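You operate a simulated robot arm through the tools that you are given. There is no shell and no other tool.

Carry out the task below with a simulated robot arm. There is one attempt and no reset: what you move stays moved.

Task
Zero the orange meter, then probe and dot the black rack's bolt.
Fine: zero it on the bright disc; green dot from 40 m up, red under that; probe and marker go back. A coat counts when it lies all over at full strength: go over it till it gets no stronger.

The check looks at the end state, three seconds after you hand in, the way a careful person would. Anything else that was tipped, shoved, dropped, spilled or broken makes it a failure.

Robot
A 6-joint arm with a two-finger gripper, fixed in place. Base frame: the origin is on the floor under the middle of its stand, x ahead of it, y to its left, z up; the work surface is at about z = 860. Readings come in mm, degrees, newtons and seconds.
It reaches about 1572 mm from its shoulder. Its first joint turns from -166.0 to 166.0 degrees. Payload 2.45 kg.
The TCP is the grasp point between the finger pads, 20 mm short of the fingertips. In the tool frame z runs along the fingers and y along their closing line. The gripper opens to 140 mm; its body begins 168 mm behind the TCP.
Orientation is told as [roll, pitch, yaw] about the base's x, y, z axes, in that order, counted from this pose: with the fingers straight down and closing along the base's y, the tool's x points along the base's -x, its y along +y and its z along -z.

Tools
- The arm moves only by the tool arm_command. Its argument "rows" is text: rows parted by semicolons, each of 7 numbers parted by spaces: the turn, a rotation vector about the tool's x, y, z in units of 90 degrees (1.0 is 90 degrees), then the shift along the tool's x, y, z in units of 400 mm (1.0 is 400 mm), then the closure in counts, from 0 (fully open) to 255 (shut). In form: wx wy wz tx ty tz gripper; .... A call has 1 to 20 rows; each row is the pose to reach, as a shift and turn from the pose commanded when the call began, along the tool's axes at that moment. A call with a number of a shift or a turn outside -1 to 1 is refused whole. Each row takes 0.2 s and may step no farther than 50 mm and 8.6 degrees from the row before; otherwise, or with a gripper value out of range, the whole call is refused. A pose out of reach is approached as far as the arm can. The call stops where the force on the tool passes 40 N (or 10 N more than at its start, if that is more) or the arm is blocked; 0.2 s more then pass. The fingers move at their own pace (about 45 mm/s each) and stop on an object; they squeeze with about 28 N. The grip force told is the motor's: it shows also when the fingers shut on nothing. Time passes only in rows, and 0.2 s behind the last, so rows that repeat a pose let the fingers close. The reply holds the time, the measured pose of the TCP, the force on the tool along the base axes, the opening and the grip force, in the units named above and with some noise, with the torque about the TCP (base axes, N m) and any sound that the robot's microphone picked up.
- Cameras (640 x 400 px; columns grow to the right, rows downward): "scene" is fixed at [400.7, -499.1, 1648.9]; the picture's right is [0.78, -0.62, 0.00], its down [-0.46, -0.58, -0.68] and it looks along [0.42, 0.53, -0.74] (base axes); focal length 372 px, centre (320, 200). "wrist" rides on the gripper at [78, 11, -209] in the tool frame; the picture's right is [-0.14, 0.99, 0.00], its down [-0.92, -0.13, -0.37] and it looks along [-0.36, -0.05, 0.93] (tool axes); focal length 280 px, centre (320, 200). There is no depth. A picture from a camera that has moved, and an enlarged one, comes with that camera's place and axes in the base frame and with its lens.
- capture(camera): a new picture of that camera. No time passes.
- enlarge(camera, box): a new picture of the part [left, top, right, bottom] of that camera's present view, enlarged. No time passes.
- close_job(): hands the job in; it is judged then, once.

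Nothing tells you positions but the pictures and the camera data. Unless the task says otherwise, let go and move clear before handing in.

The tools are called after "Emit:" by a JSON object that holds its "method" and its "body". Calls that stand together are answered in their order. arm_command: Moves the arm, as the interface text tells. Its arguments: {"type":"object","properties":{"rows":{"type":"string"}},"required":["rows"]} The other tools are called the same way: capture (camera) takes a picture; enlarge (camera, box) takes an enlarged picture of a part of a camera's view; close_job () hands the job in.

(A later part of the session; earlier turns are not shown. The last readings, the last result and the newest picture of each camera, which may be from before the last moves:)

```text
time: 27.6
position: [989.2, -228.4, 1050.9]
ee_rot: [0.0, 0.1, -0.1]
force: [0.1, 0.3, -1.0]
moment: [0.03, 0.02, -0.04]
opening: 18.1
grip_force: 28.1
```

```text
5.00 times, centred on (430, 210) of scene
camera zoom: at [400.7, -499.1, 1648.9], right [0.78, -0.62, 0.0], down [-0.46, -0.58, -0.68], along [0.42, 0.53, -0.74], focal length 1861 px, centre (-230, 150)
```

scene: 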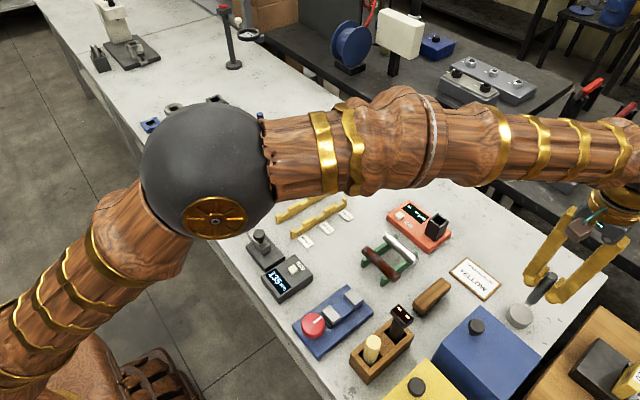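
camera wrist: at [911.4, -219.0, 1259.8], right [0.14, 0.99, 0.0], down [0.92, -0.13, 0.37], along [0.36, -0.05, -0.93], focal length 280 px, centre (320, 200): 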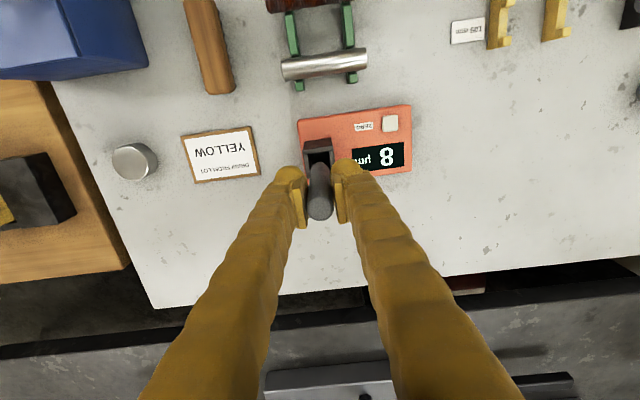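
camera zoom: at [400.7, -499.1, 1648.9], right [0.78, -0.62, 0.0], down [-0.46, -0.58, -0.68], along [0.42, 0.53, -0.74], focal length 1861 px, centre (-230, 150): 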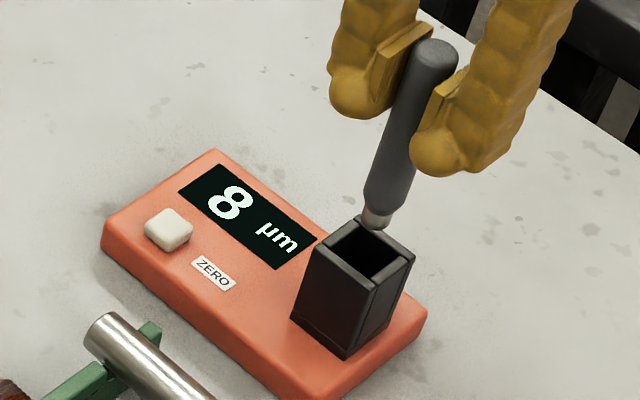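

The tip hangs over the socket opening and the display still shows 8. I'll lower it in gently.

Emit:
{"method": "arm_command", "body": {"rows": "0 0 0 0 0 0.02 255; 0 0 0 0 0 0.04 255; 0 0 0 0 0 0.06 255; 0 0 0 0 0 0.08 255; 0 0 0 0 0 0.08 255"}}

Emit:
{"method": "enlarge", "body": {"camera": "scene", "box": [380, 170, 480, 250]}}

```text
time: 28.8
position: [988.8, -229.1, 1019.5]
ee_rot: [0.0, 0.0, 0.0]
force: [1.0, -0.1, -1.0]
moment: [0.03, 0.0, -0.02]
opening: 18.3
grip_force: 28.0
```

```text
5.00 times, centred on (430, 210) of scene
camera zoom: at [400.7, -499.1, 1648.9], right [0.78, -0.62, 0.0], down [-0.46, -0.58, -0.68], along [0.42, 0.53, -0.74], focal length 1861 px, centre (-230, 150)
```

zoom: 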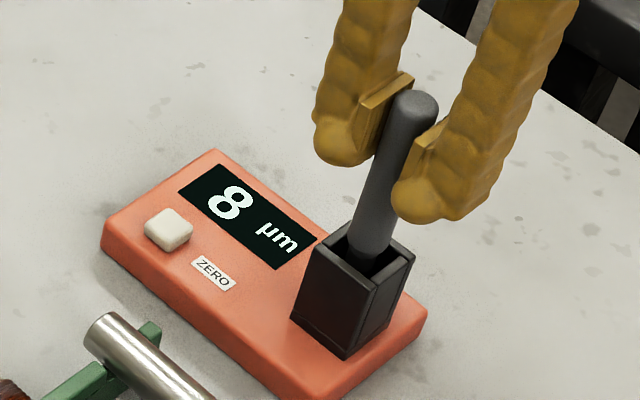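

The probe is entering the socket cleanly. I'll continue down to the original seat height.

Emit:
{"method": "arm_command", "body": {"rows": "0 0 0 0 0 0.02 255; 0 0 0 0 0 0.04 255; 0 0 0 0 0 0.06 255; 0 0 0 0 0 0.08 255; 0 0 0 0 0 0.09 255; 0 0 0 0 0 0.095 255; 0 0 0 0 0 0.095 255"}}

Emit:
{"method": "enlarge", "body": {"camera": "scene", "box": [380, 170, 480, 250]}}

```text
time: 30.4
position: [989.8, -229.1, 980.7]
ee_rot: [-0.1, -0.1, 0.1]
force: [-0.2, -0.4, -0.8]
moment: [0.01, 0.0, -0.02]
opening: 18.1
grip_force: 28.0
```

```text
5.00 times, centred on (430, 210) of scene
camera zoom: at [400.7, -499.1, 1648.9], right [0.78, -0.62, 0.0], down [-0.46, -0.58, -0.68], along [0.42, 0.53, -0.74], focal length 1861 px, centre (-230, 150)
```

zoom: 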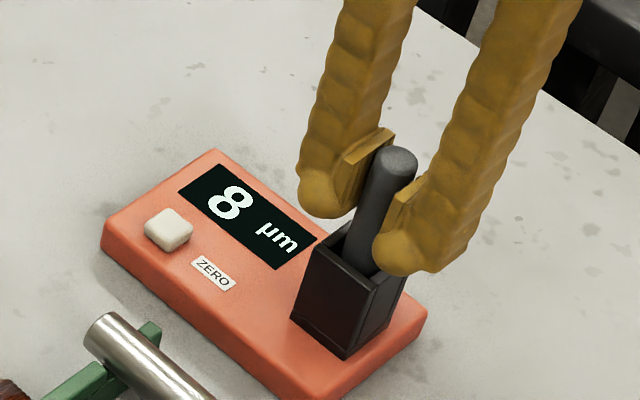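

The probe is seated within 1–2 mm of its start height and the display still shows 8. I'll open the fingers and rise.

Emit:
{"method": "arm_command", "body": {"rows": "0 0 0 0 0 0 120; 0 0 0 0 0 0 120; 0 0 0 0 0 0 120; 0 0 0 0 0 0 120; 0 0 0 0 0 0 120; 0 0 0 0 0 -0.05 120; 0 0 0 0 0 -0.12 120; 0 0 0 0 0 -0.2 120; 0 0 0 0 0 -0.2 120"}}

Emit:
{"method": "capture", "body": {"camera": "wrist"}}

Emit:
{"method": "enlarge", "body": {"camera": "scene", "box": [380, 170, 480, 250]}}

```text
time: 32.4
position: [989.5, -229.3, 1061.5]
ee_rot: [0.0, 0.0, 0.0]
force: [-0.7, -0.7, -0.3]
moment: [0.0, 0.02, 0.03]
opening: 74.0
grip_force: 0.0
```

```text
taken
camera wrist: at [911.8, -218.5, 1269.9], right [0.14, 0.99, 0.0], down [0.92, -0.13, 0.37], along [0.36, -0.05, -0.93], focal length 280 px, centre (320, 200)
```

wrist: 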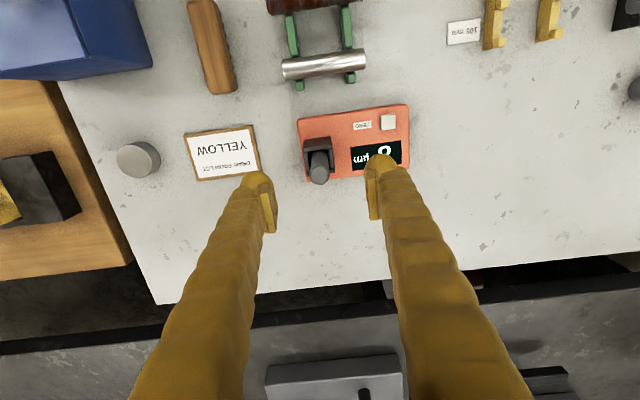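

```text
5.00 times, centred on (430, 210) of scene
camera zoom: at [400.7, -499.1, 1648.9], right [0.78, -0.62, 0.0], down [-0.46, -0.58, -0.68], along [0.42, 0.53, -0.74], focal length 1861 px, centre (-230, 150)
```

zoom: 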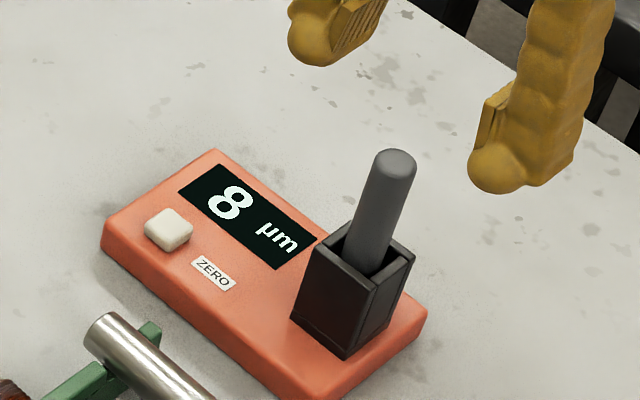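

The probe is back in its socket and the display still holds 8. I'll close the gripper and move one fingertip over the ZERO button near (964, -134).

Emit:
{"method": "arm_command", "body": {"rows": "0 0 0 0 0 0 255; 0 0 0 0.016 0.07 0 255; 0 0 0 0.032 0.14 0 255; 0 0 0 0.048 0.21 0 255; 0 0 0 0.064 0.278 0 255; 0 0 0 0.064 0.278 0.07 255; 0 0 0 0.064 0.278 0.14 255; 0 0 0 0.064 0.278 0.21 255; 0 0 0 0.064 0.278 0.28 255; 0 0 0 0.064 0.278 0.28 255"}}

Emit:
{"method": "capture", "body": {"camera": "wrist"}}

Emit:
{"method": "enlarge", "body": {"camera": "scene", "box": [380, 170, 460, 230]}}

```text
time: 34.6
position: [961.9, -118.1, 948.5]
ee_rot: [0.0, 0.0, 0.0]
force: [-0.9, 0.2, -0.1]
moment: [0.02, 0.0, -0.02]
opening: 0.0
grip_force: 28.2
```

```text
taken
camera wrist: at [884.7, -107.9, 1157.3], right [0.14, 0.99, 0.0], down [0.92, -0.13, 0.37], along [0.37, -0.05, -0.93], focal length 280 px, centre (320, 200)
```

wrist: 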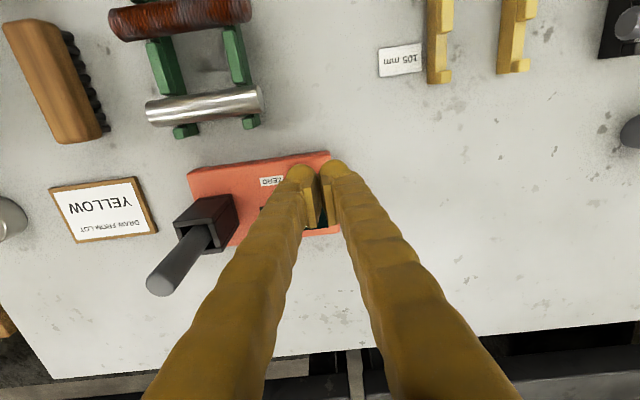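

```text
6.67 times, centred on (420, 200) of scene
camera zoom: at [400.7, -499.1, 1648.9], right [0.78, -0.62, 0.0], down [-0.46, -0.58, -0.68], along [0.42, 0.53, -0.74], focal length 2482 px, centre (-347, 200)
```

zoom: 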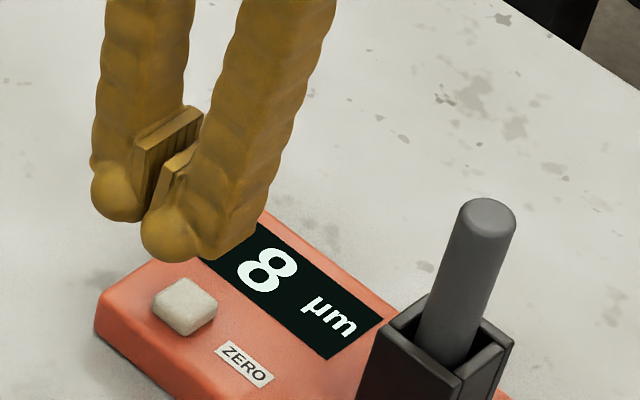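

The lower finger is lined up over the button. I'll descend close to it.

Emit:
{"method": "arm_command", "body": {"rows": "0 0 0 0 0 0.04 255; 0 0 0 0 0 0.07 255; 0 0 0 0 0 0.08 255; 0 0 0 0 0 0.08 255"}}

Emit:
{"method": "enlarge", "body": {"camera": "scene", "box": [380, 170, 460, 230]}}

Emit:
{"method": "enlarge", "body": {"camera": "wrist", "box": [220, 120, 400, 240]}}

```text
time: 35.6
position: [962.6, -116.9, 917.1]
ee_rot: [0.0, 0.0, 0.0]
force: [-0.3, -0.6, 0.1]
moment: [0.02, -0.02, 0.01]
opening: 0.1
grip_force: 28.1
```

```text
6.67 times, centred on (420, 200) of scene
camera zoom: at [400.7, -499.1, 1648.9], right [0.78, -0.62, 0.0], down [-0.46, -0.58, -0.68], along [0.42, 0.53, -0.74], focal length 2482 px, centre (-347, 200)
```

zoom: 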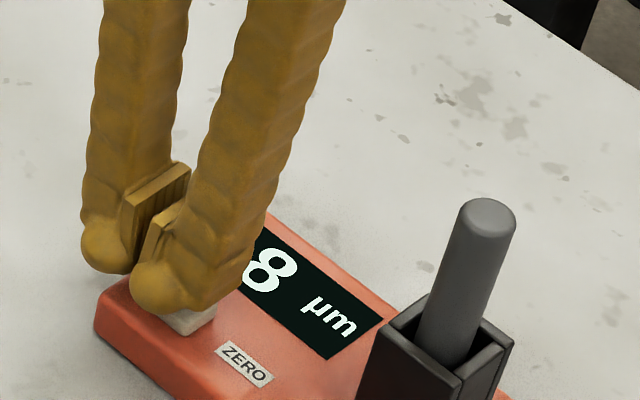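

```text
3.33 times, centred on (310, 180) of wrist
camera zoom: at [885.6, -107.5, 1125.6], right [0.14, 0.99, 0.0], down [0.92, -0.13, 0.37], along [0.36, -0.05, -0.93], focal length 935 px, centre (353, 267)
```

zoom: 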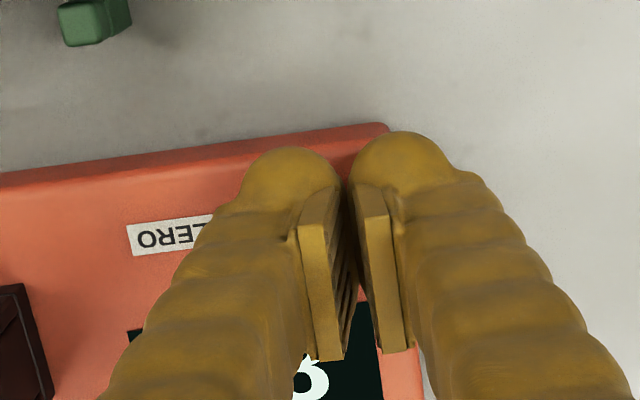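

The finger is right on top of the button. I'll press in 1 mm steps.

Emit:
{"method": "arm_command", "body": {"rows": "0 0 0 0 0 0.0025 255; 0 0 0 0 0 0.005 255; 0 0 0 0 0 0.0075 255; 0 0 0 0 0 0.01 255; 0 0 0 0 0 0.0125 255; 0 0 0 0 0 0.0125 255"}}

Emit:
{"method": "enlarge", "body": {"camera": "scene", "box": [380, 170, 460, 230]}}

```text
time: 37.0
position: [963.6, -119.1, 912.4]
ee_rot: [0.0, -0.1, 0.0]
force: [0.7, 0.4, -0.2]
moment: [-0.01, -0.02, 0.01]
opening: 0.0
grip_force: 28.0
```

```text
6.67 times, centred on (420, 200) of scene
camera zoom: at [400.7, -499.1, 1648.9], right [0.78, -0.62, 0.0], down [-0.46, -0.58, -0.68], along [0.42, 0.53, -0.74], focal length 2482 px, centre (-347, 200)
```

zoom: 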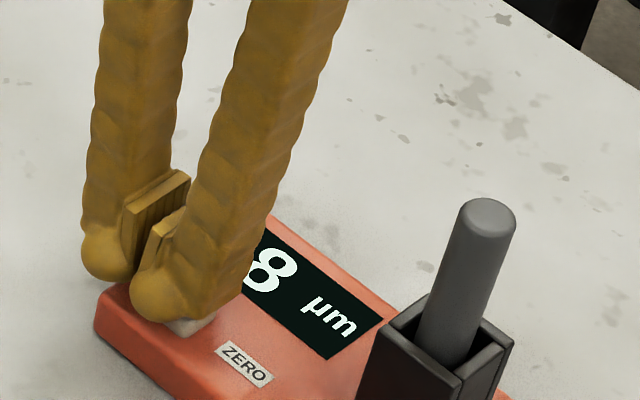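

Emit:
{"method": "arm_command", "body": {"rows": "0 0 0 0 0 0.0025 255; 0 0 0 0 0 0.005 255; 0 0 0 0 0 0.0075 255; 0 0 0 0 0 0.0075 255"}}

Emit:
{"method": "enlarge", "body": {"camera": "scene", "box": [380, 170, 460, 230]}}

```text
time: 38.0
position: [962.8, -118.1, 908.4]
ee_rot: [0.0, 0.0, 0.0]
force: [0.9, -1.0, 2.1]
moment: [0.0, -0.01, 0.04]
opening: 0.1
grip_force: 27.9
heard: click
```

```text
6.67 times, centred on (420, 200) of scene
camera zoom: at [400.7, -499.1, 1648.9], right [0.78, -0.62, 0.0], down [-0.46, -0.58, -0.68], along [0.42, 0.53, -0.74], focal length 2482 px, centre (-347, 200)
```

zoom: 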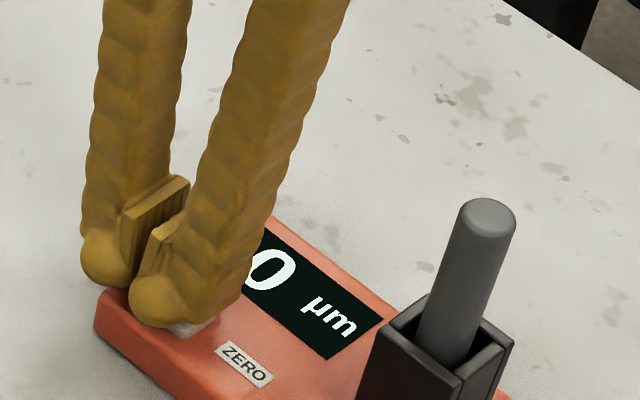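

I heard a click and the display now reads 0 µm, so the meter is zeroed. I'll lift off, return to the probe and pick it up again.

Emit:
{"method": "arm_command", "body": {"rows": "0 0 0 0 0 -0.03 255; 0 0 0 0 0 -0.1 255; 0 0 0 0 0 -0.2 255; 0 0 0 0 0 -0.3 255; 0 0 0 0 0 -0.38 255; 0 0 0 -0.016 -0.07 -0.38 255; 0 0 0 -0.032 -0.14 -0.38 120; 0 0 0 -0.048 -0.21 -0.38 120; 0 0 0 -0.064 -0.278 -0.38 120; 0 0 0 -0.064 -0.278 -0.38 120; 0 0 0 -0.064 -0.278 -0.38 120; 0 0 0 -0.064 -0.278 -0.38 120"}}

Emit:
{"method": "capture", "body": {"camera": "wrist"}}

Emit:
{"method": "enlarge", "body": {"camera": "scene", "box": [380, 170, 480, 250]}}

```text
time: 40.6
position: [990.4, -229.3, 1062.4]
ee_rot: [-0.1, 0.1, 0.1]
force: [-0.1, 0.6, 0.5]
moment: [0.01, 0.01, 0.01]
opening: 74.1
grip_force: 0.3
```

```text
taken
camera wrist: at [912.7, -219.8, 1270.6], right [0.14, 0.99, 0.0], down [0.92, -0.13, 0.37], along [0.36, -0.05, -0.93], focal length 280 px, centre (320, 200)
```

wrist: 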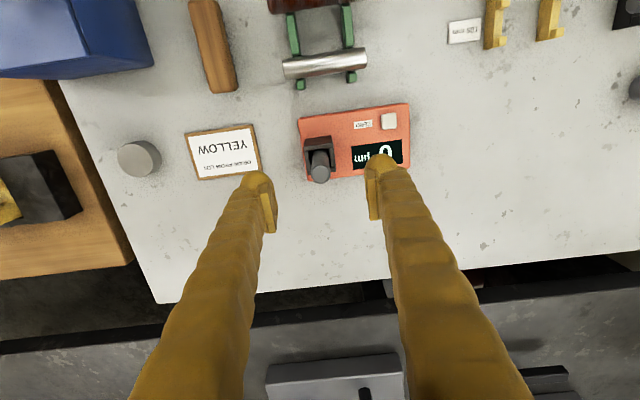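

```text
5.00 times, centred on (430, 210) of scene
camera zoom: at [400.7, -499.1, 1648.9], right [0.78, -0.62, 0.0], down [-0.46, -0.58, -0.68], along [0.42, 0.53, -0.74], focal length 1861 px, centre (-230, 150)
```

zoom: 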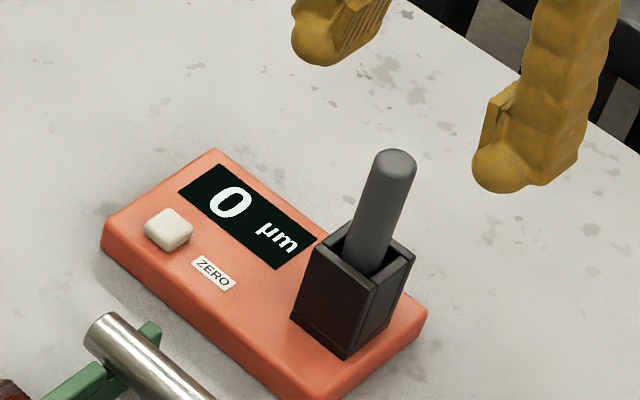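

The zero held and the probe is undisturbed. I'll descend, grip and lift the probe.

Emit:
{"method": "arm_command", "body": {"rows": "0 0 0 0 0 0.07 120; 0 0 0 0 0 0.14 120; 0 0 0 0 0 0.205 120; 0 0 0 0 0 0.205 120; 0 0 0 0 0 0.205 255; 0 0 0 0 0 0.205 255; 0 0 0 0 0 0.205 255; 0 0 0 0 0 0.205 255; 0 0 0 0 0 0.205 255; 0 0 0 0 0 0.205 255; 0 0 0 0 0 0.17 255; 0 0 0 0 0 0.1 255; 0 0 0 0 0 0.0 255; 0 0 0 0 0 -0.1 255; 0 0 0 0 0 -0.2 255; 0 0 0 0 0 -0.3 255; 0 0 0 0 0 -0.4 255; 0 0 0 0 0 -0.4 255"}}

Emit:
{"method": "capture", "body": {"camera": "wrist"}}

Emit:
{"method": "capture", "body": {"camera": "scene"}}

```text
time: 44.4
position: [988.5, -228.2, 1221.1]
ee_rot: [0.1, 0.0, 0.0]
force: [0.2, -0.3, -1.2]
moment: [0.02, 0.03, -0.01]
opening: 18.3
grip_force: 28.2
```

```text
taken
camera wrist: at [911.6, -219.3, 1430.0], right [0.14, 0.99, 0.0], down [0.92, -0.13, 0.37], along [0.36, -0.05, -0.93], focal length 280 px, centre (320, 200)
```

wrist: 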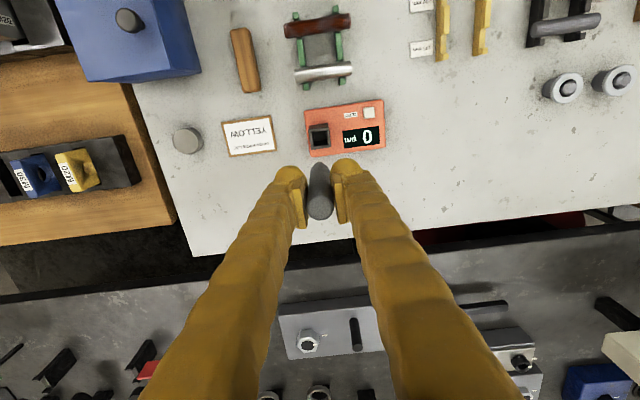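

```text
taken
```

scene: 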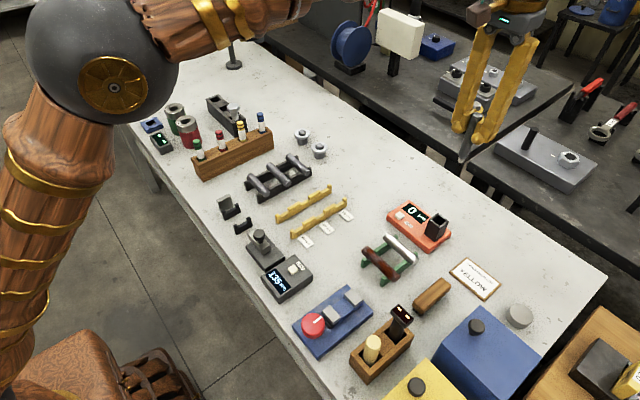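

I have the probe again and the display shows 0. I'll carry it at height over to the bolt.

Emit:
{"method": "arm_command", "body": {"rows": "0 0 0 0.02 0.08 0 255; 0 0 0 0.05 0.18 0 255; 0 0 0 0.075 0.28 0 255; 0 0 0 0.1 0.38 0 255; 0 0 0 0.125 0.48 0 255; 0 0 0 0.15 0.58 0 255; 0 0 0 0.175 0.68 0 255; 0 0 0 0.2 0.78 0 255; 0 0 0 0.225 0.88 0 255; 0 0 0 0.25 0.97 0 255; 0 0 0 0.25 1.0 0 255; 0 0 0 0.25 1.0 0 255"}}

Emit:
{"method": "arm_command", "body": {"rows": "0 0 0 0.02 0.08 0 255; 0 0 0 0.04 0.18 0 255; 0 0 0 0.06 0.28 0 255; 0 0 0 0.08 0.38 0 255; 0 0 0 0.1 0.48 0 255; 0 0 0 0.12 0.58 0 255; 0 0 0 0.14 0.68 0 255; 0 0 0 0.149 0.77 0 255; 0 0 0 0.149 0.7975 0 255; 0 0 0 0.149 0.7975 0.1 255; 0 0 0 0.149 0.7975 0.2 255; 0 0 0 0.149 0.7975 0.3 255; 0 0 0 0.149 0.7975 0.3 255"}}

Emit:
{"method": "capture", "body": {"camera": "wrist"}}

Emit:
{"method": "capture", "body": {"camera": "scene"}}

Emit:
{"method": "enlarge", "body": {"camera": "scene", "box": [195, 60, 275, 140]}}

```text
time: 47.0
position: [888.9, 171.7, 1221.6]
ee_rot: [0.0, 0.0, 0.0]
force: [0.8, -0.4, -1.2]
moment: [-0.05, 0.01, -0.01]
opening: 18.5
grip_force: 28.6
```

```text
time: 49.8
position: [829.1, 490.8, 1100.3]
ee_rot: [-0.1, 0.0, 0.0]
force: [-0.3, -0.6, -1.4]
moment: [0.01, 0.02, 0.07]
opening: 18.5
grip_force: 27.7
```

```text
taken
camera wrist: at [751.2, 500.4, 1309.5], right [0.14, 0.99, 0.0], down [0.92, -0.13, 0.37], along [0.37, -0.05, -0.93], focal length 280 px, centre (320, 200)
```

wrist: 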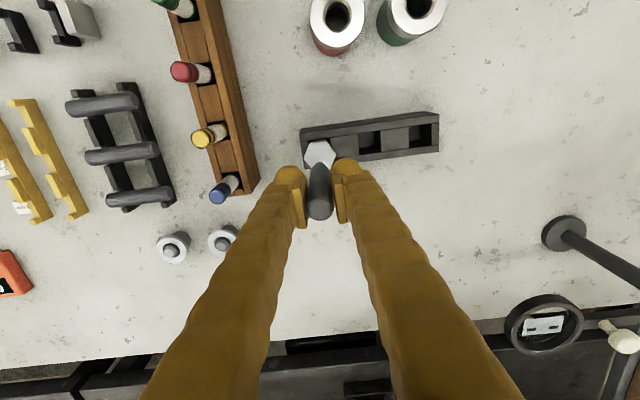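

```text
taken
```

scene: 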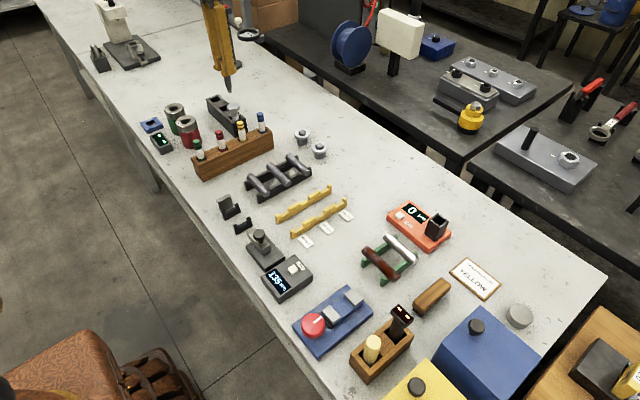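

```text
5.00 times, centred on (235, 100) of scene
camera zoom: at [400.7, -499.1, 1648.9], right [0.78, -0.62, 0.0], down [-0.46, -0.58, -0.68], along [0.42, 0.53, -0.74], focal length 1861 px, centre (745, 700)
```

zoom: 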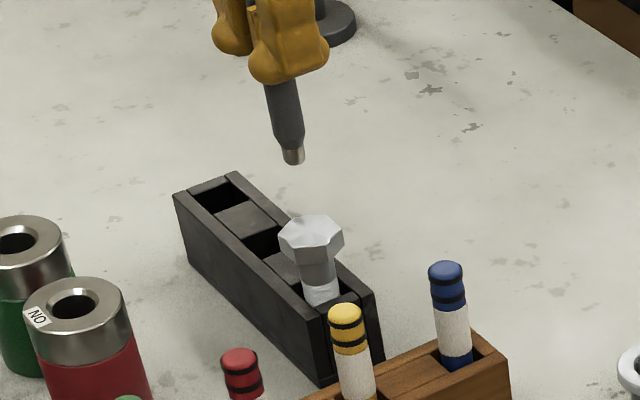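

The tip is projected to land on the middle of the bolt head. I'll lower toward it.

Emit:
{"method": "arm_command", "body": {"rows": "0 0 0 0 0 0.04 255; 0 0 0 0 0 0.08 255; 0 0 0 0 0 0.1 255; 0 0 0 0 0 0.1 255"}}

Emit:
{"method": "enlarge", "body": {"camera": "scene", "box": [205, 70, 265, 120]}}

```text
time: 50.8
position: [829.4, 489.3, 1061.1]
ee_rot: [-0.1, 0.0, 0.0]
force: [0.3, 0.5, -0.7]
moment: [0.01, -0.01, 0.0]
opening: 18.3
grip_force: 27.8
```

```text
8.00 times, centred on (235, 95) of scene
camera zoom: at [400.7, -499.1, 1648.9], right [0.78, -0.62, 0.0], down [-0.46, -0.58, -0.68], along [0.42, 0.53, -0.74], focal length 2978 px, centre (1000, 1040)
```

zoom: 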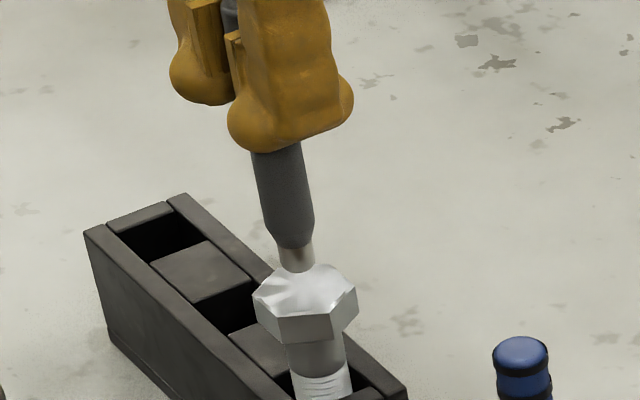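

The tip is about 12 mm above the head. I'll creep down to contact.

Emit:
{"method": "arm_command", "body": {"rows": "0 0 0 0 0 0.01 255; 0 0 0 0 0 0.0175 255; 0 0 0 0 0 0.02 255; 0 0 0 0 0 0.0225 255; 0 0 0 0 0 0.0225 255"}}

Emit:
{"method": "enlarge", "body": {"camera": "scene", "box": [205, 70, 265, 120]}}

Emit:
{"method": "enlarge", "body": {"camera": "scene", "box": [380, 190, 460, 250]}}

```text
time: 52.0
position: [829.3, 490.2, 1052.2]
ee_rot: [0.1, -0.1, 0.0]
force: [0.1, 0.0, -1.4]
moment: [-0.02, 0.0, -0.01]
opening: 18.2
grip_force: 27.3
```

```text
8.00 times, centred on (235, 95) of scene
camera zoom: at [400.7, -499.1, 1648.9], right [0.78, -0.62, 0.0], down [-0.46, -0.58, -0.68], along [0.42, 0.53, -0.74], focal length 2978 px, centre (1000, 1040)
```

zoom: 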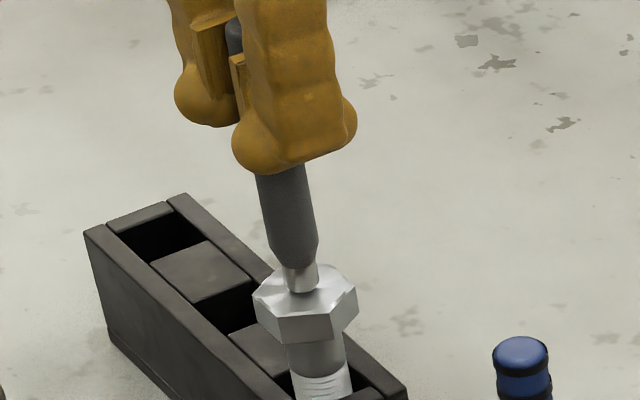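

```text
6.67 times, centred on (420, 220) of scene
camera zoom: at [400.7, -499.1, 1648.9], right [0.78, -0.62, 0.0], down [-0.46, -0.58, -0.68], along [0.42, 0.53, -0.74], focal length 2482 px, centre (-347, 67)
```

zoom: 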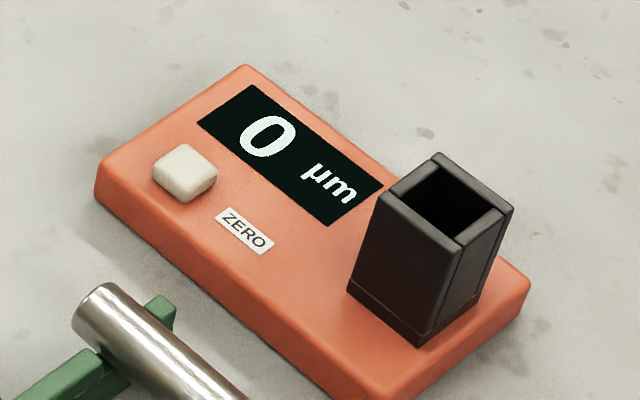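

Emit:
{"method": "arm_command", "body": {"rows": "0 0 0 0 0 0.00125 255; 0 0 0 0 0 0.0025 255; 0 0 0 0 0 0.00375 255; 0 0 0 0 0 0.005 255; 0 0 0 0 0 0.005 255"}}

Emit:
{"method": "enlarge", "body": {"camera": "scene", "box": [380, 190, 460, 250]}}

```text
time: 53.2
position: [830.0, 489.9, 1050.0]
ee_rot: [0.0, 0.0, -0.1]
force: [0.2, 0.9, 2.9]
moment: [0.02, 0.01, 0.02]
opening: 18.6
grip_force: 28.1
```

```text
6.67 times, centred on (420, 220) of scene
camera zoom: at [400.7, -499.1, 1648.9], right [0.78, -0.62, 0.0], down [-0.46, -0.58, -0.68], along [0.42, 0.53, -0.74], focal length 2482 px, centre (-347, 67)
```

zoom: 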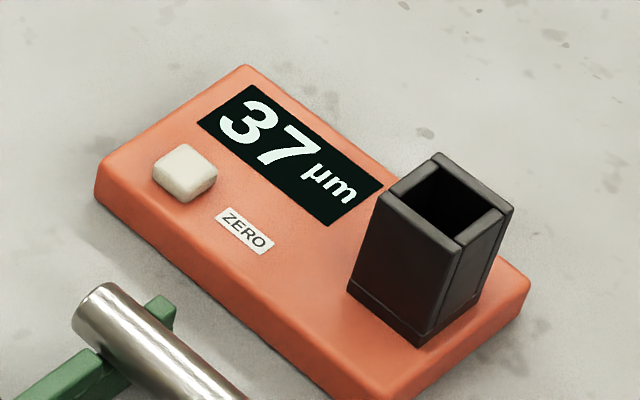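

The meter reads 37 µm with light contact. I'll press a little more firmly to confirm the value is stable.

Emit:
{"method": "arm_command", "body": {"rows": "0 0 0 0 0 0.00125 255; 0 0 0 0 0 0.002 255; 0 0 0 0 0 0.002 255; 0 0 0 0 0 0.002 255"}}

Emit:
{"method": "enlarge", "body": {"camera": "scene", "box": [380, 190, 460, 250]}}

Emit:
{"method": "enlarge", "body": {"camera": "scene", "box": [205, 70, 265, 120]}}

```text
time: 54.2
position: [829.5, 489.0, 1050.0]
ee_rot: [0.0, -0.1, -0.1]
force: [-0.1, 0.6, 20.0]
moment: [-0.02, 0.02, -0.01]
opening: 18.3
grip_force: 27.5
```

```text
6.67 times, centred on (420, 220) of scene
camera zoom: at [400.7, -499.1, 1648.9], right [0.78, -0.62, 0.0], down [-0.46, -0.58, -0.68], along [0.42, 0.53, -0.74], focal length 2482 px, centre (-347, 67)
```

zoom: 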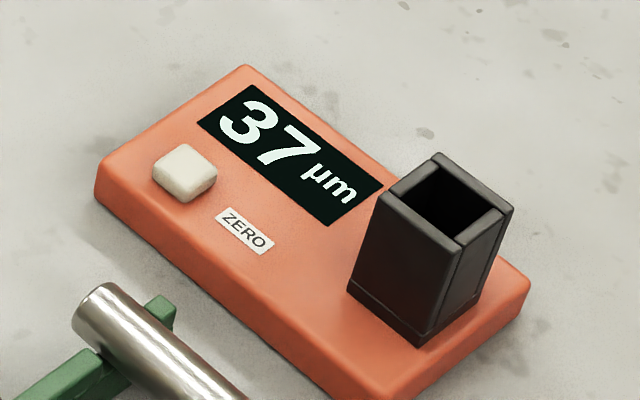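

```text
8.00 times, centred on (235, 95) of scene
camera zoom: at [400.7, -499.1, 1648.9], right [0.78, -0.62, 0.0], down [-0.46, -0.58, -0.68], along [0.42, 0.53, -0.74], focal length 2978 px, centre (1000, 1040)
```

zoom: 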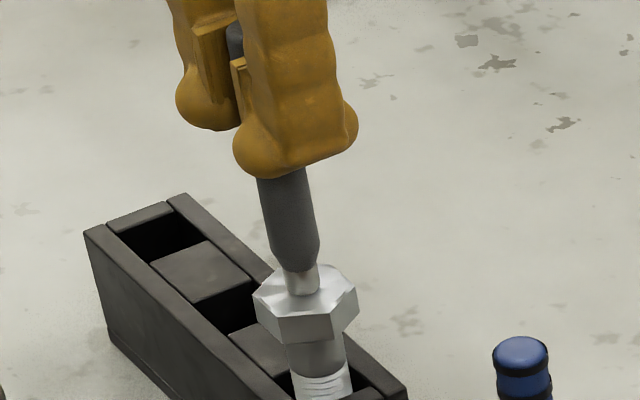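

The reading stays at 37 µm at 20 N, which is under 40, so the bolt gets a red dot. I'll take the probe back to its socket now.

Emit:
{"method": "arm_command", "body": {"rows": "0 0 0 0 0 -0.003 255; 0 0 0 0 0 -0.02 255; 0 0 0 0 0 -0.1 255; 0 0 0 0 0 -0.2 255; 0 0 0 0 0 -0.3 255; 0 0 0 0 0 -0.4 255; 0 0 0 -0.01 -0.04 -0.43 255; 0 0 0 -0.03 -0.12 -0.43 255; 0 0 0 -0.05 -0.22 -0.43 255; 0 0 0 -0.08 -0.32 -0.43 255; 0 0 0 -0.1 -0.42 -0.43 255; 0 0 0 -0.13 -0.52 -0.43 255; 0 0 0 -0.15 -0.62 -0.43 255; 0 0 0 -0.18 -0.72 -0.43 255; 0 0 0 -0.2 -0.82 -0.43 255; 0 0 0 -0.23 -0.92 -0.43 255; 0 0 0 -0.25 -1.0 -0.43 255; 0 0 0 -0.25 -1.0 -0.43 255"}}

Emit:
{"method": "arm_command", "body": {"rows": "0 0 0 -0.02 -0.08 0 255; 0 0 0 -0.04 -0.18 0 255; 0 0 0 -0.06 -0.28 0 255; 0 0 0 -0.08 -0.38 0 255; 0 0 0 -0.1 -0.48 0 255; 0 0 0 -0.12 -0.58 0 255; 0 0 0 -0.14 -0.68 0 255; 0 0 0 -0.149 -0.77 0 255; 0 0 0 -0.149 -0.7975 0 255; 0 0 0 -0.149 -0.7975 0.1 255; 0 0 0 -0.149 -0.7975 0.2 255; 0 0 0 -0.149 -0.7975 0.3 255; 0 0 0 -0.149 -0.7975 0.4 255; 0 0 0 -0.149 -0.7975 0.425 255; 0 0 0 -0.149 -0.7975 0.425 255"}}

Emit:
{"method": "capture", "body": {"camera": "wrist"}}

Emit:
{"method": "enlarge", "body": {"camera": "scene", "box": [380, 170, 480, 250]}}

Emit:
{"method": "enlarge", "body": {"camera": "scene", "box": [195, 75, 275, 145]}}

```text
time: 58.0
position: [930.6, 89.2, 1219.0]
ee_rot: [-0.1, 0.0, 0.0]
force: [-0.1, 0.2, -0.6]
moment: [0.01, -0.02, 0.0]
opening: 18.2
grip_force: 27.7
```

```text
time: 61.2
position: [989.7, -227.9, 1050.7]
ee_rot: [0.1, -0.1, 0.1]
force: [0.2, -0.1, -0.3]
moment: [0.02, 0.01, 0.01]
opening: 18.4
grip_force: 27.4
```

```text
taken
camera wrist: at [911.9, -218.8, 1259.4], right [0.14, 0.99, 0.0], down [0.92, -0.13, 0.37], along [0.36, -0.05, -0.93], focal length 280 px, centre (320, 200)
```

wrist: 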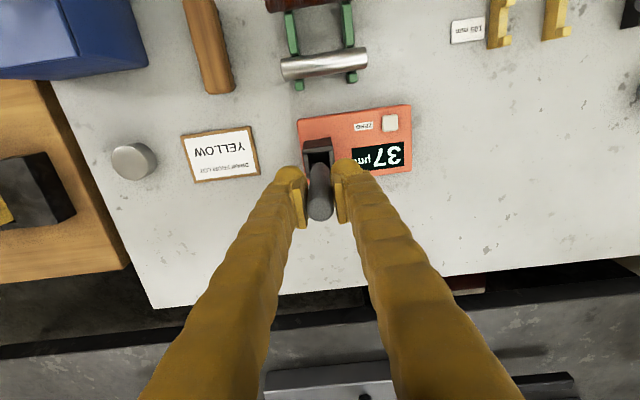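

```text
5.00 times, centred on (430, 210) of scene
camera zoom: at [400.7, -499.1, 1648.9], right [0.78, -0.62, 0.0], down [-0.46, -0.58, -0.68], along [0.42, 0.53, -0.74], focal length 1861 px, centre (-230, 150)
```

zoom: 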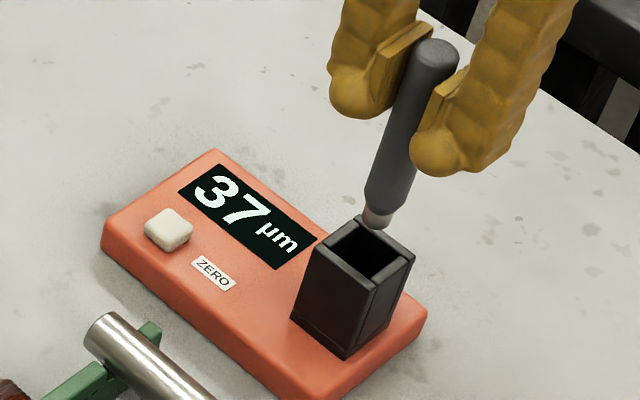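

```text
5.71 times, centred on (235, 110) of scene
camera zoom: at [400.7, -499.1, 1648.9], right [0.78, -0.62, 0.0], down [-0.46, -0.58, -0.68], along [0.42, 0.53, -0.74], focal length 2127 px, centre (806, 714)
```

zoom: 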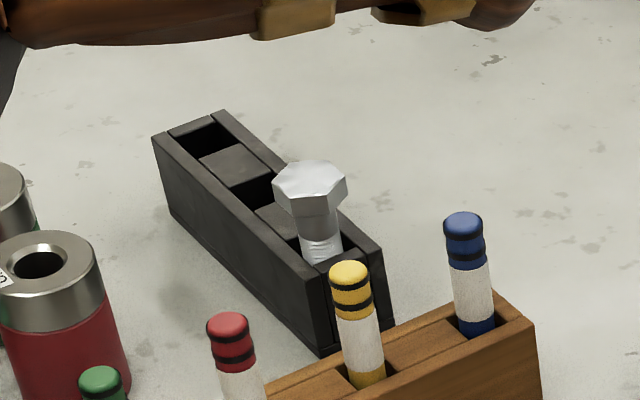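

The bolt is undisturbed and the probe is lined up over its socket as before. I'll lower it in.

Emit:
{"method": "arm_command", "body": {"rows": "0 0 0 0 0 0.02 255; 0 0 0 0 0 0.04 255; 0 0 0 0 0 0.06 255; 0 0 0 0 0 0.08 255; 0 0 0 0 0 0.1 255; 0 0 0 0 0 0.12 255; 0 0 0 0 0 0.14 255; 0 0 0 0 0 0.16 255; 0 0 0 0 0 0.17 255; 0 0 0 0 0 0.175 255; 0 0 0 0 0 0.175 255"}}

Emit:
{"method": "enlarge", "body": {"camera": "scene", "box": [380, 170, 480, 250]}}

```text
time: 63.6
position: [988.3, -228.7, 980.5]
ee_rot: [0.0, 0.0, 0.0]
force: [-1.1, 0.4, -0.9]
moment: [0.0, 0.01, -0.01]
opening: 18.2
grip_force: 28.0
```

```text
5.00 times, centred on (430, 210) of scene
camera zoom: at [400.7, -499.1, 1648.9], right [0.78, -0.62, 0.0], down [-0.46, -0.58, -0.68], along [0.42, 0.53, -0.74], focal length 1861 px, centre (-230, 150)
```

zoom: 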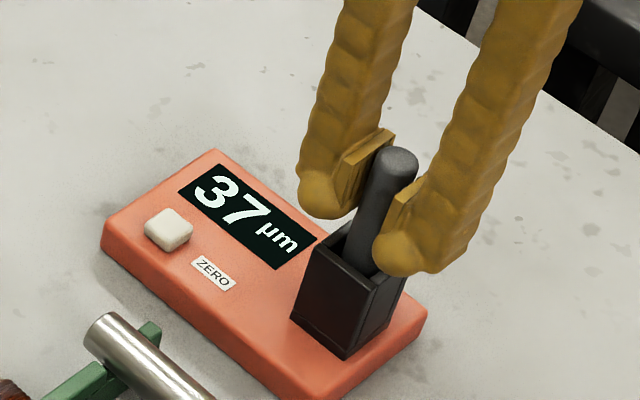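

The probe is seated at the same height as before. I'll release it, rise and check.

Emit:
{"method": "arm_command", "body": {"rows": "0 0 0 0 0 0 120; 0 0 0 0 0 0 120; 0 0 0 0 0 0 120; 0 0 0 0 0 0 120; 0 0 0 0 0 0 120; 0 0 0 0 0 -0.05 120; 0 0 0 0 0 -0.12 120; 0 0 0 0 0 -0.22 120; 0 0 0 0 0 -0.32 120; 0 0 0 0 0 -0.42 120; 0 0 0 0 0 -0.52 120; 0 0 0 0 0 -0.6 120; 0 0 0 0 0 -0.6 120"}}

Emit:
{"method": "enlarge", "body": {"camera": "scene", "box": [380, 170, 480, 250]}}

```text
time: 66.4
position: [988.9, -229.0, 1221.6]
ee_rot: [0.0, -0.1, 0.0]
force: [-0.5, -0.5, 0.0]
moment: [-0.02, 0.01, 0.0]
opening: 74.0
grip_force: 0.2
```

```text
5.00 times, centred on (430, 210) of scene
camera zoom: at [400.7, -499.1, 1648.9], right [0.78, -0.62, 0.0], down [-0.46, -0.58, -0.68], along [0.42, 0.53, -0.74], focal length 1861 px, centre (-230, 150)
```

zoom: 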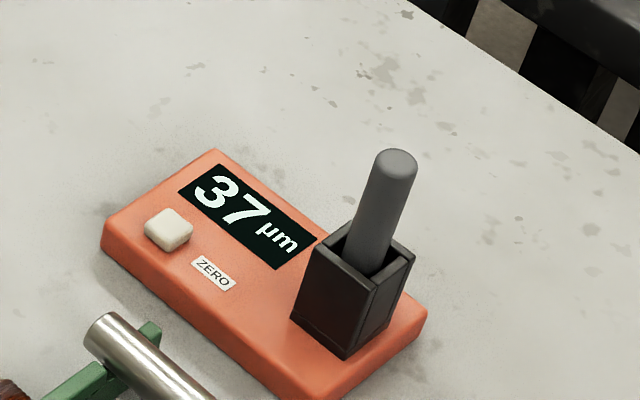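

The probe is back in place and the display holds 37. Now I'll go for the red marker near (714, 361).

Emit:
{"method": "arm_command", "body": {"rows": "0 0 0 0.03 0.07 0 120; 0 0 0 0.075 0.16 0 120; 0 0 0 0.12 0.25 0 120; 0 0 0 0.165 0.35 0 120; 0 0 0 0.21 0.45 0 120; 0 0 0 0.255 0.55 0 120; 0 0 0 0.3 0.65 0 120; 0 0 0 0.345 0.75 0 120; 0 0 0 0.39 0.85 0 120; 0 0 0 0.435 0.94 0 120; 0 0 0 0.475 1.0 0 120; 0 0 0 0.475 1.0 0 120"}}

Emit:
{"method": "arm_command", "body": {"rows": "0 0 0 0.04 0.08 0 120; 0 0 0 0.08 0.17 0 120; 0 0 0 0.12 0.26 0 120; 0 0 0 0.16 0.36 0 120; 0 0 0 0.2 0.44 0 120; 0 0 0 0.2125 0.475 0 120; 0 0 0 0.2125 0.475 0.1 120; 0 0 0 0.2125 0.475 0.2 120; 0 0 0 0.2125 0.475 0.3 120; 0 0 0 0.2125 0.475 0.3 120"}}

Emit:
{"method": "capture", "body": {"camera": "wrist"}}

Emit:
{"method": "capture", "body": {"camera": "scene"}}

```text
time: 69.0
position: [797.5, 171.1, 1222.6]
ee_rot: [0.1, 0.0, 0.1]
force: [0.0, 0.5, 0.3]
moment: [0.02, 0.01, 0.01]
opening: 74.1
grip_force: 0.1
```

```text
time: 71.2
position: [713.3, 361.4, 1102.5]
ee_rot: [0.0, -0.1, 0.0]
force: [-0.1, 0.4, 0.0]
moment: [0.01, -0.01, 0.03]
opening: 74.1
grip_force: 0.0
```

```text
taken
camera wrist: at [635.5, 371.4, 1310.5], right [0.14, 0.99, 0.0], down [0.92, -0.13, 0.37], along [0.36, -0.05, -0.93], focal length 280 px, centre (320, 200)
```

wrist: 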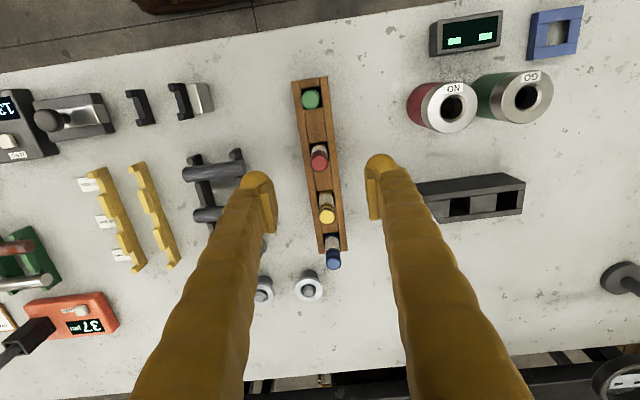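

```text
taken
```

scene: 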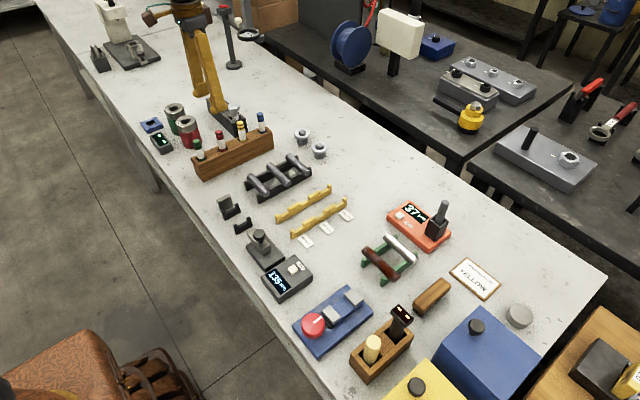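

Emit:
{"method": "enlarge", "body": {"camera": "wrist", "box": [270, 70, 370, 270]}}

Emit:
{"method": "enlarge", "body": {"camera": "wrist", "box": [290, 120, 350, 180]}}

Emit:
{"method": "enlarge", "body": {"camera": "scene", "box": [185, 100, 275, 180]}}

```text
2.00 times, centred on (320, 170) of wrist
camera zoom: at [635.5, 371.4, 1310.5], right [0.14, 0.99, 0.0], down [0.92, -0.13, 0.37], along [0.36, -0.05, -0.93], focal length 561 px, centre (320, 260)
```

zoom: 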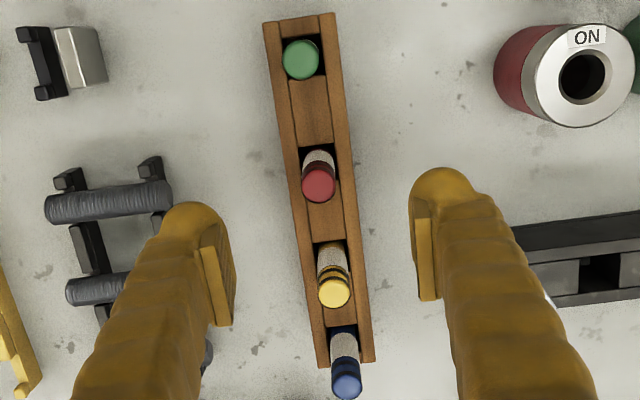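

```text
6.67 times, centred on (320, 150) of wrist
camera zoom: at [635.5, 371.4, 1310.5], right [0.14, 0.99, 0.0], down [0.92, -0.13, 0.37], along [0.36, -0.05, -0.93], focal length 1869 px, centre (320, 533)
```

zoom: 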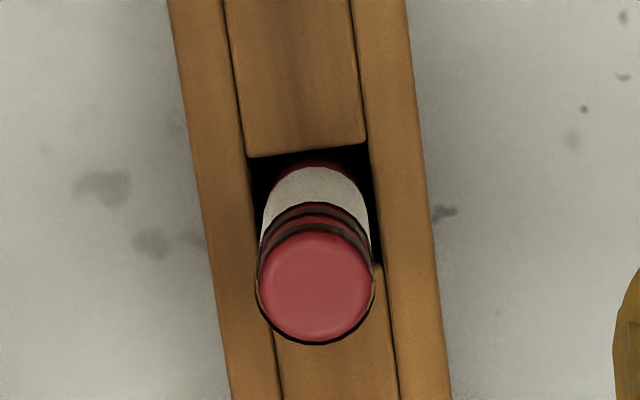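

```text
5.00 times, centred on (230, 140) of scene
camera zoom: at [400.7, -499.1, 1648.9], right [0.78, -0.62, 0.0], down [-0.46, -0.58, -0.68], along [0.42, 0.53, -0.74], focal length 1861 px, centre (770, 500)
```

zoom: 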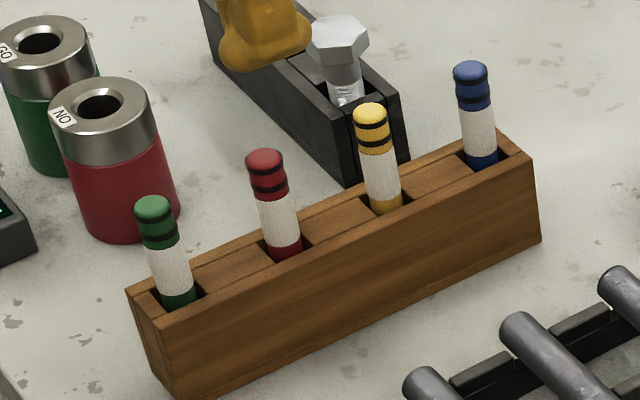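

The red marker is centred on the tool axis. I'll descend to grip height just above the wood.

Emit:
{"method": "arm_command", "body": {"rows": "0 0 0 0 0 0.1 120; 0 0 0 0 0 0.2 120; 0 0 0 0 0 0.29 120; 0 0 0 0 0 0.33 120; 0 0 0 0 0 0.355 120; 0 0 0 0 0 0.355 120"}}

Emit:
{"method": "capture", "body": {"camera": "wrist"}}

Emit:
{"method": "enlarge", "body": {"camera": "scene", "box": [185, 90, 275, 180]}}

```text
time: 72.6
position: [713.4, 359.9, 959.6]
ee_rot: [0.0, 0.1, 0.0]
force: [-0.7, 0.1, 0.1]
moment: [0.03, 0.0, 0.01]
opening: 74.2
grip_force: 0.1
```

```text
taken
camera wrist: at [636.0, 370.5, 1168.2], right [0.14, 0.99, 0.0], down [0.92, -0.13, 0.37], along [0.37, -0.05, -0.93], focal length 280 px, centre (320, 200)
```

wrist: 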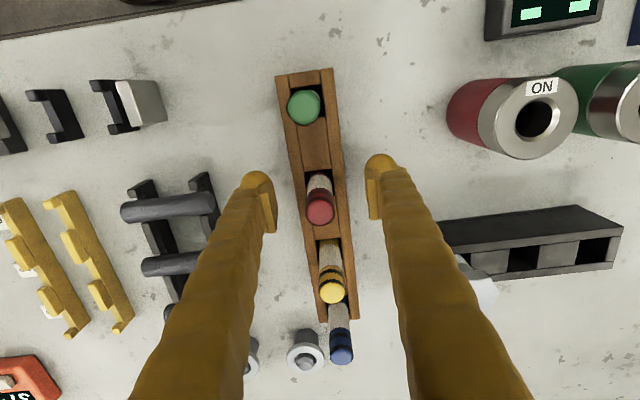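

```text
4.44 times, centred on (230, 135) of scene
camera zoom: at [400.7, -499.1, 1648.9], right [0.78, -0.62, 0.0], down [-0.46, -0.58, -0.68], along [0.42, 0.53, -0.74], focal length 1654 px, centre (720, 489)
```

zoom: 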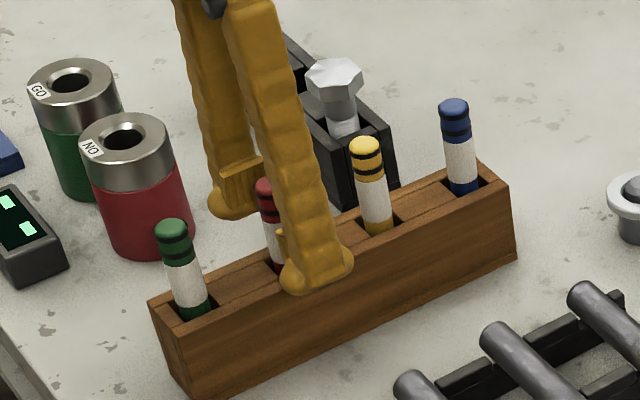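

The fingers straddle the red marker with clearance all round. I'll close the gripper.

Emit:
{"method": "arm_command", "body": {"rows": "0 0 0 0 0 0 255; 0 0 0 0 0 0 255; 0 0 0 0 0 0 255; 0 0 0 0 0 0 255; 0 0 0 0 0 0 255; 0 0 0 0 0 0 255"}}

Emit:
{"method": "capture", "body": {"camera": "wrist"}}

Emit:
{"method": "enlarge", "body": {"camera": "scene", "box": [185, 90, 275, 180]}}

```text
time: 74.0
position: [713.7, 360.3, 960.7]
ee_rot: [0.0, -0.1, 0.0]
force: [0.6, 0.2, 0.5]
moment: [0.03, 0.0, 0.01]
opening: 17.9
grip_force: 28.2
```

```text
taken
camera wrist: at [636.0, 370.6, 1168.3], right [0.14, 0.99, 0.0], down [0.92, -0.13, 0.37], along [0.36, -0.05, -0.93], focal length 280 px, centre (320, 200)
```

wrist: 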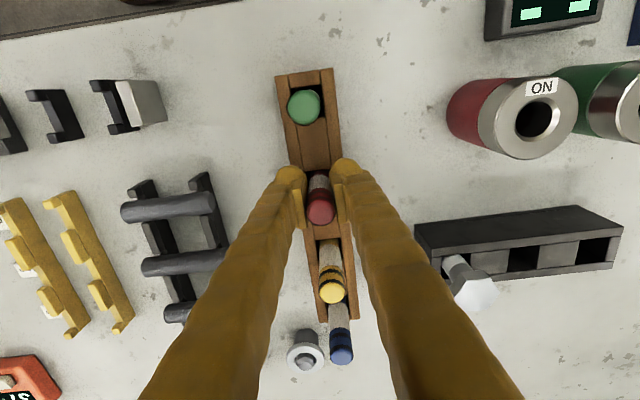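

```text
4.44 times, centred on (230, 135) of scene
camera zoom: at [400.7, -499.1, 1648.9], right [0.78, -0.62, 0.0], down [-0.46, -0.58, -0.68], along [0.42, 0.53, -0.74], focal length 1654 px, centre (720, 489)
```

zoom: 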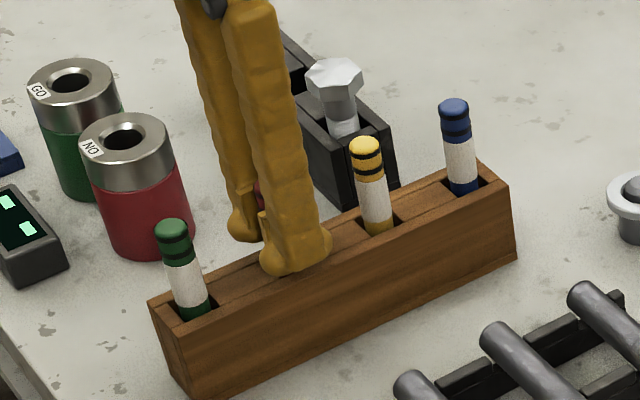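

The red marker is gripped and the rack hasn't moved. I'll lift it straight up and look at its tip.

Emit:
{"method": "arm_command", "body": {"rows": "0 0 0 0 0 -0.03 255; 0 0 0 0 0 -0.08 255; 0 0 0 0 0 -0.15 255; 0 0 0 0 0 -0.22 255; 0 0 0 0 0 -0.3 255; 0 0 0 0 0 -0.38 255; 0 0 0 0 0 -0.45 255; 0 0 0 0 0 -0.45 255"}}

Emit:
{"method": "capture", "body": {"camera": "wrist"}}

Emit:
{"method": "capture", "body": {"camera": "scene"}}

Emit:
{"method": "enlarge", "body": {"camera": "scene", "box": [175, 30, 255, 130]}}

```text
time: 75.8
position: [713.6, 361.9, 1139.2]
ee_rot: [0.0, -0.1, 0.2]
force: [0.4, 0.1, -0.3]
moment: [0.0, 0.02, -0.01]
opening: 17.8
grip_force: 27.7
```

```text
taken
camera wrist: at [636.5, 371.3, 1347.9], right [0.14, 0.99, 0.0], down [0.92, -0.13, 0.37], along [0.36, -0.05, -0.93], focal length 280 px, centre (320, 200)
```

wrist: 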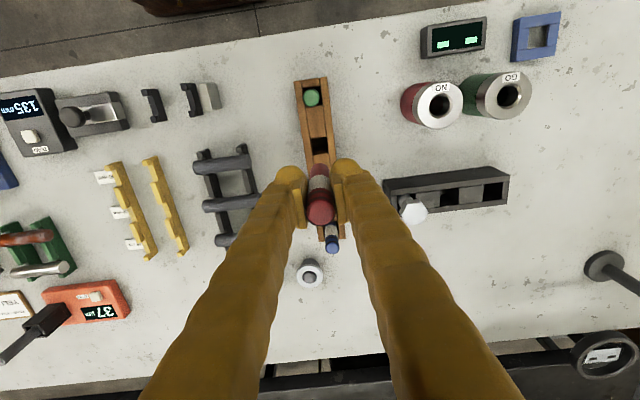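

```text
taken
```

scene: 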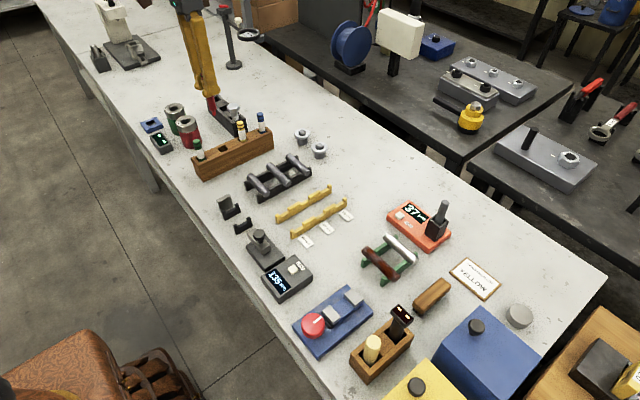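

```text
4.00 times, centred on (215, 80) of scene
camera zoom: at [400.7, -499.1, 1648.9], right [0.78, -0.62, 0.0], down [-0.46, -0.58, -0.68], along [0.42, 0.53, -0.74], focal length 1489 px, centre (740, 680)
```

zoom: 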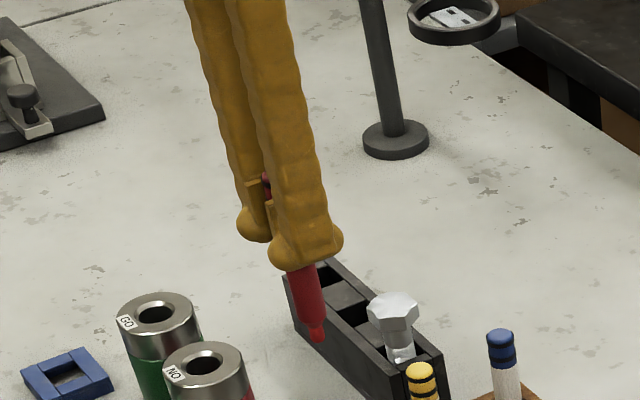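

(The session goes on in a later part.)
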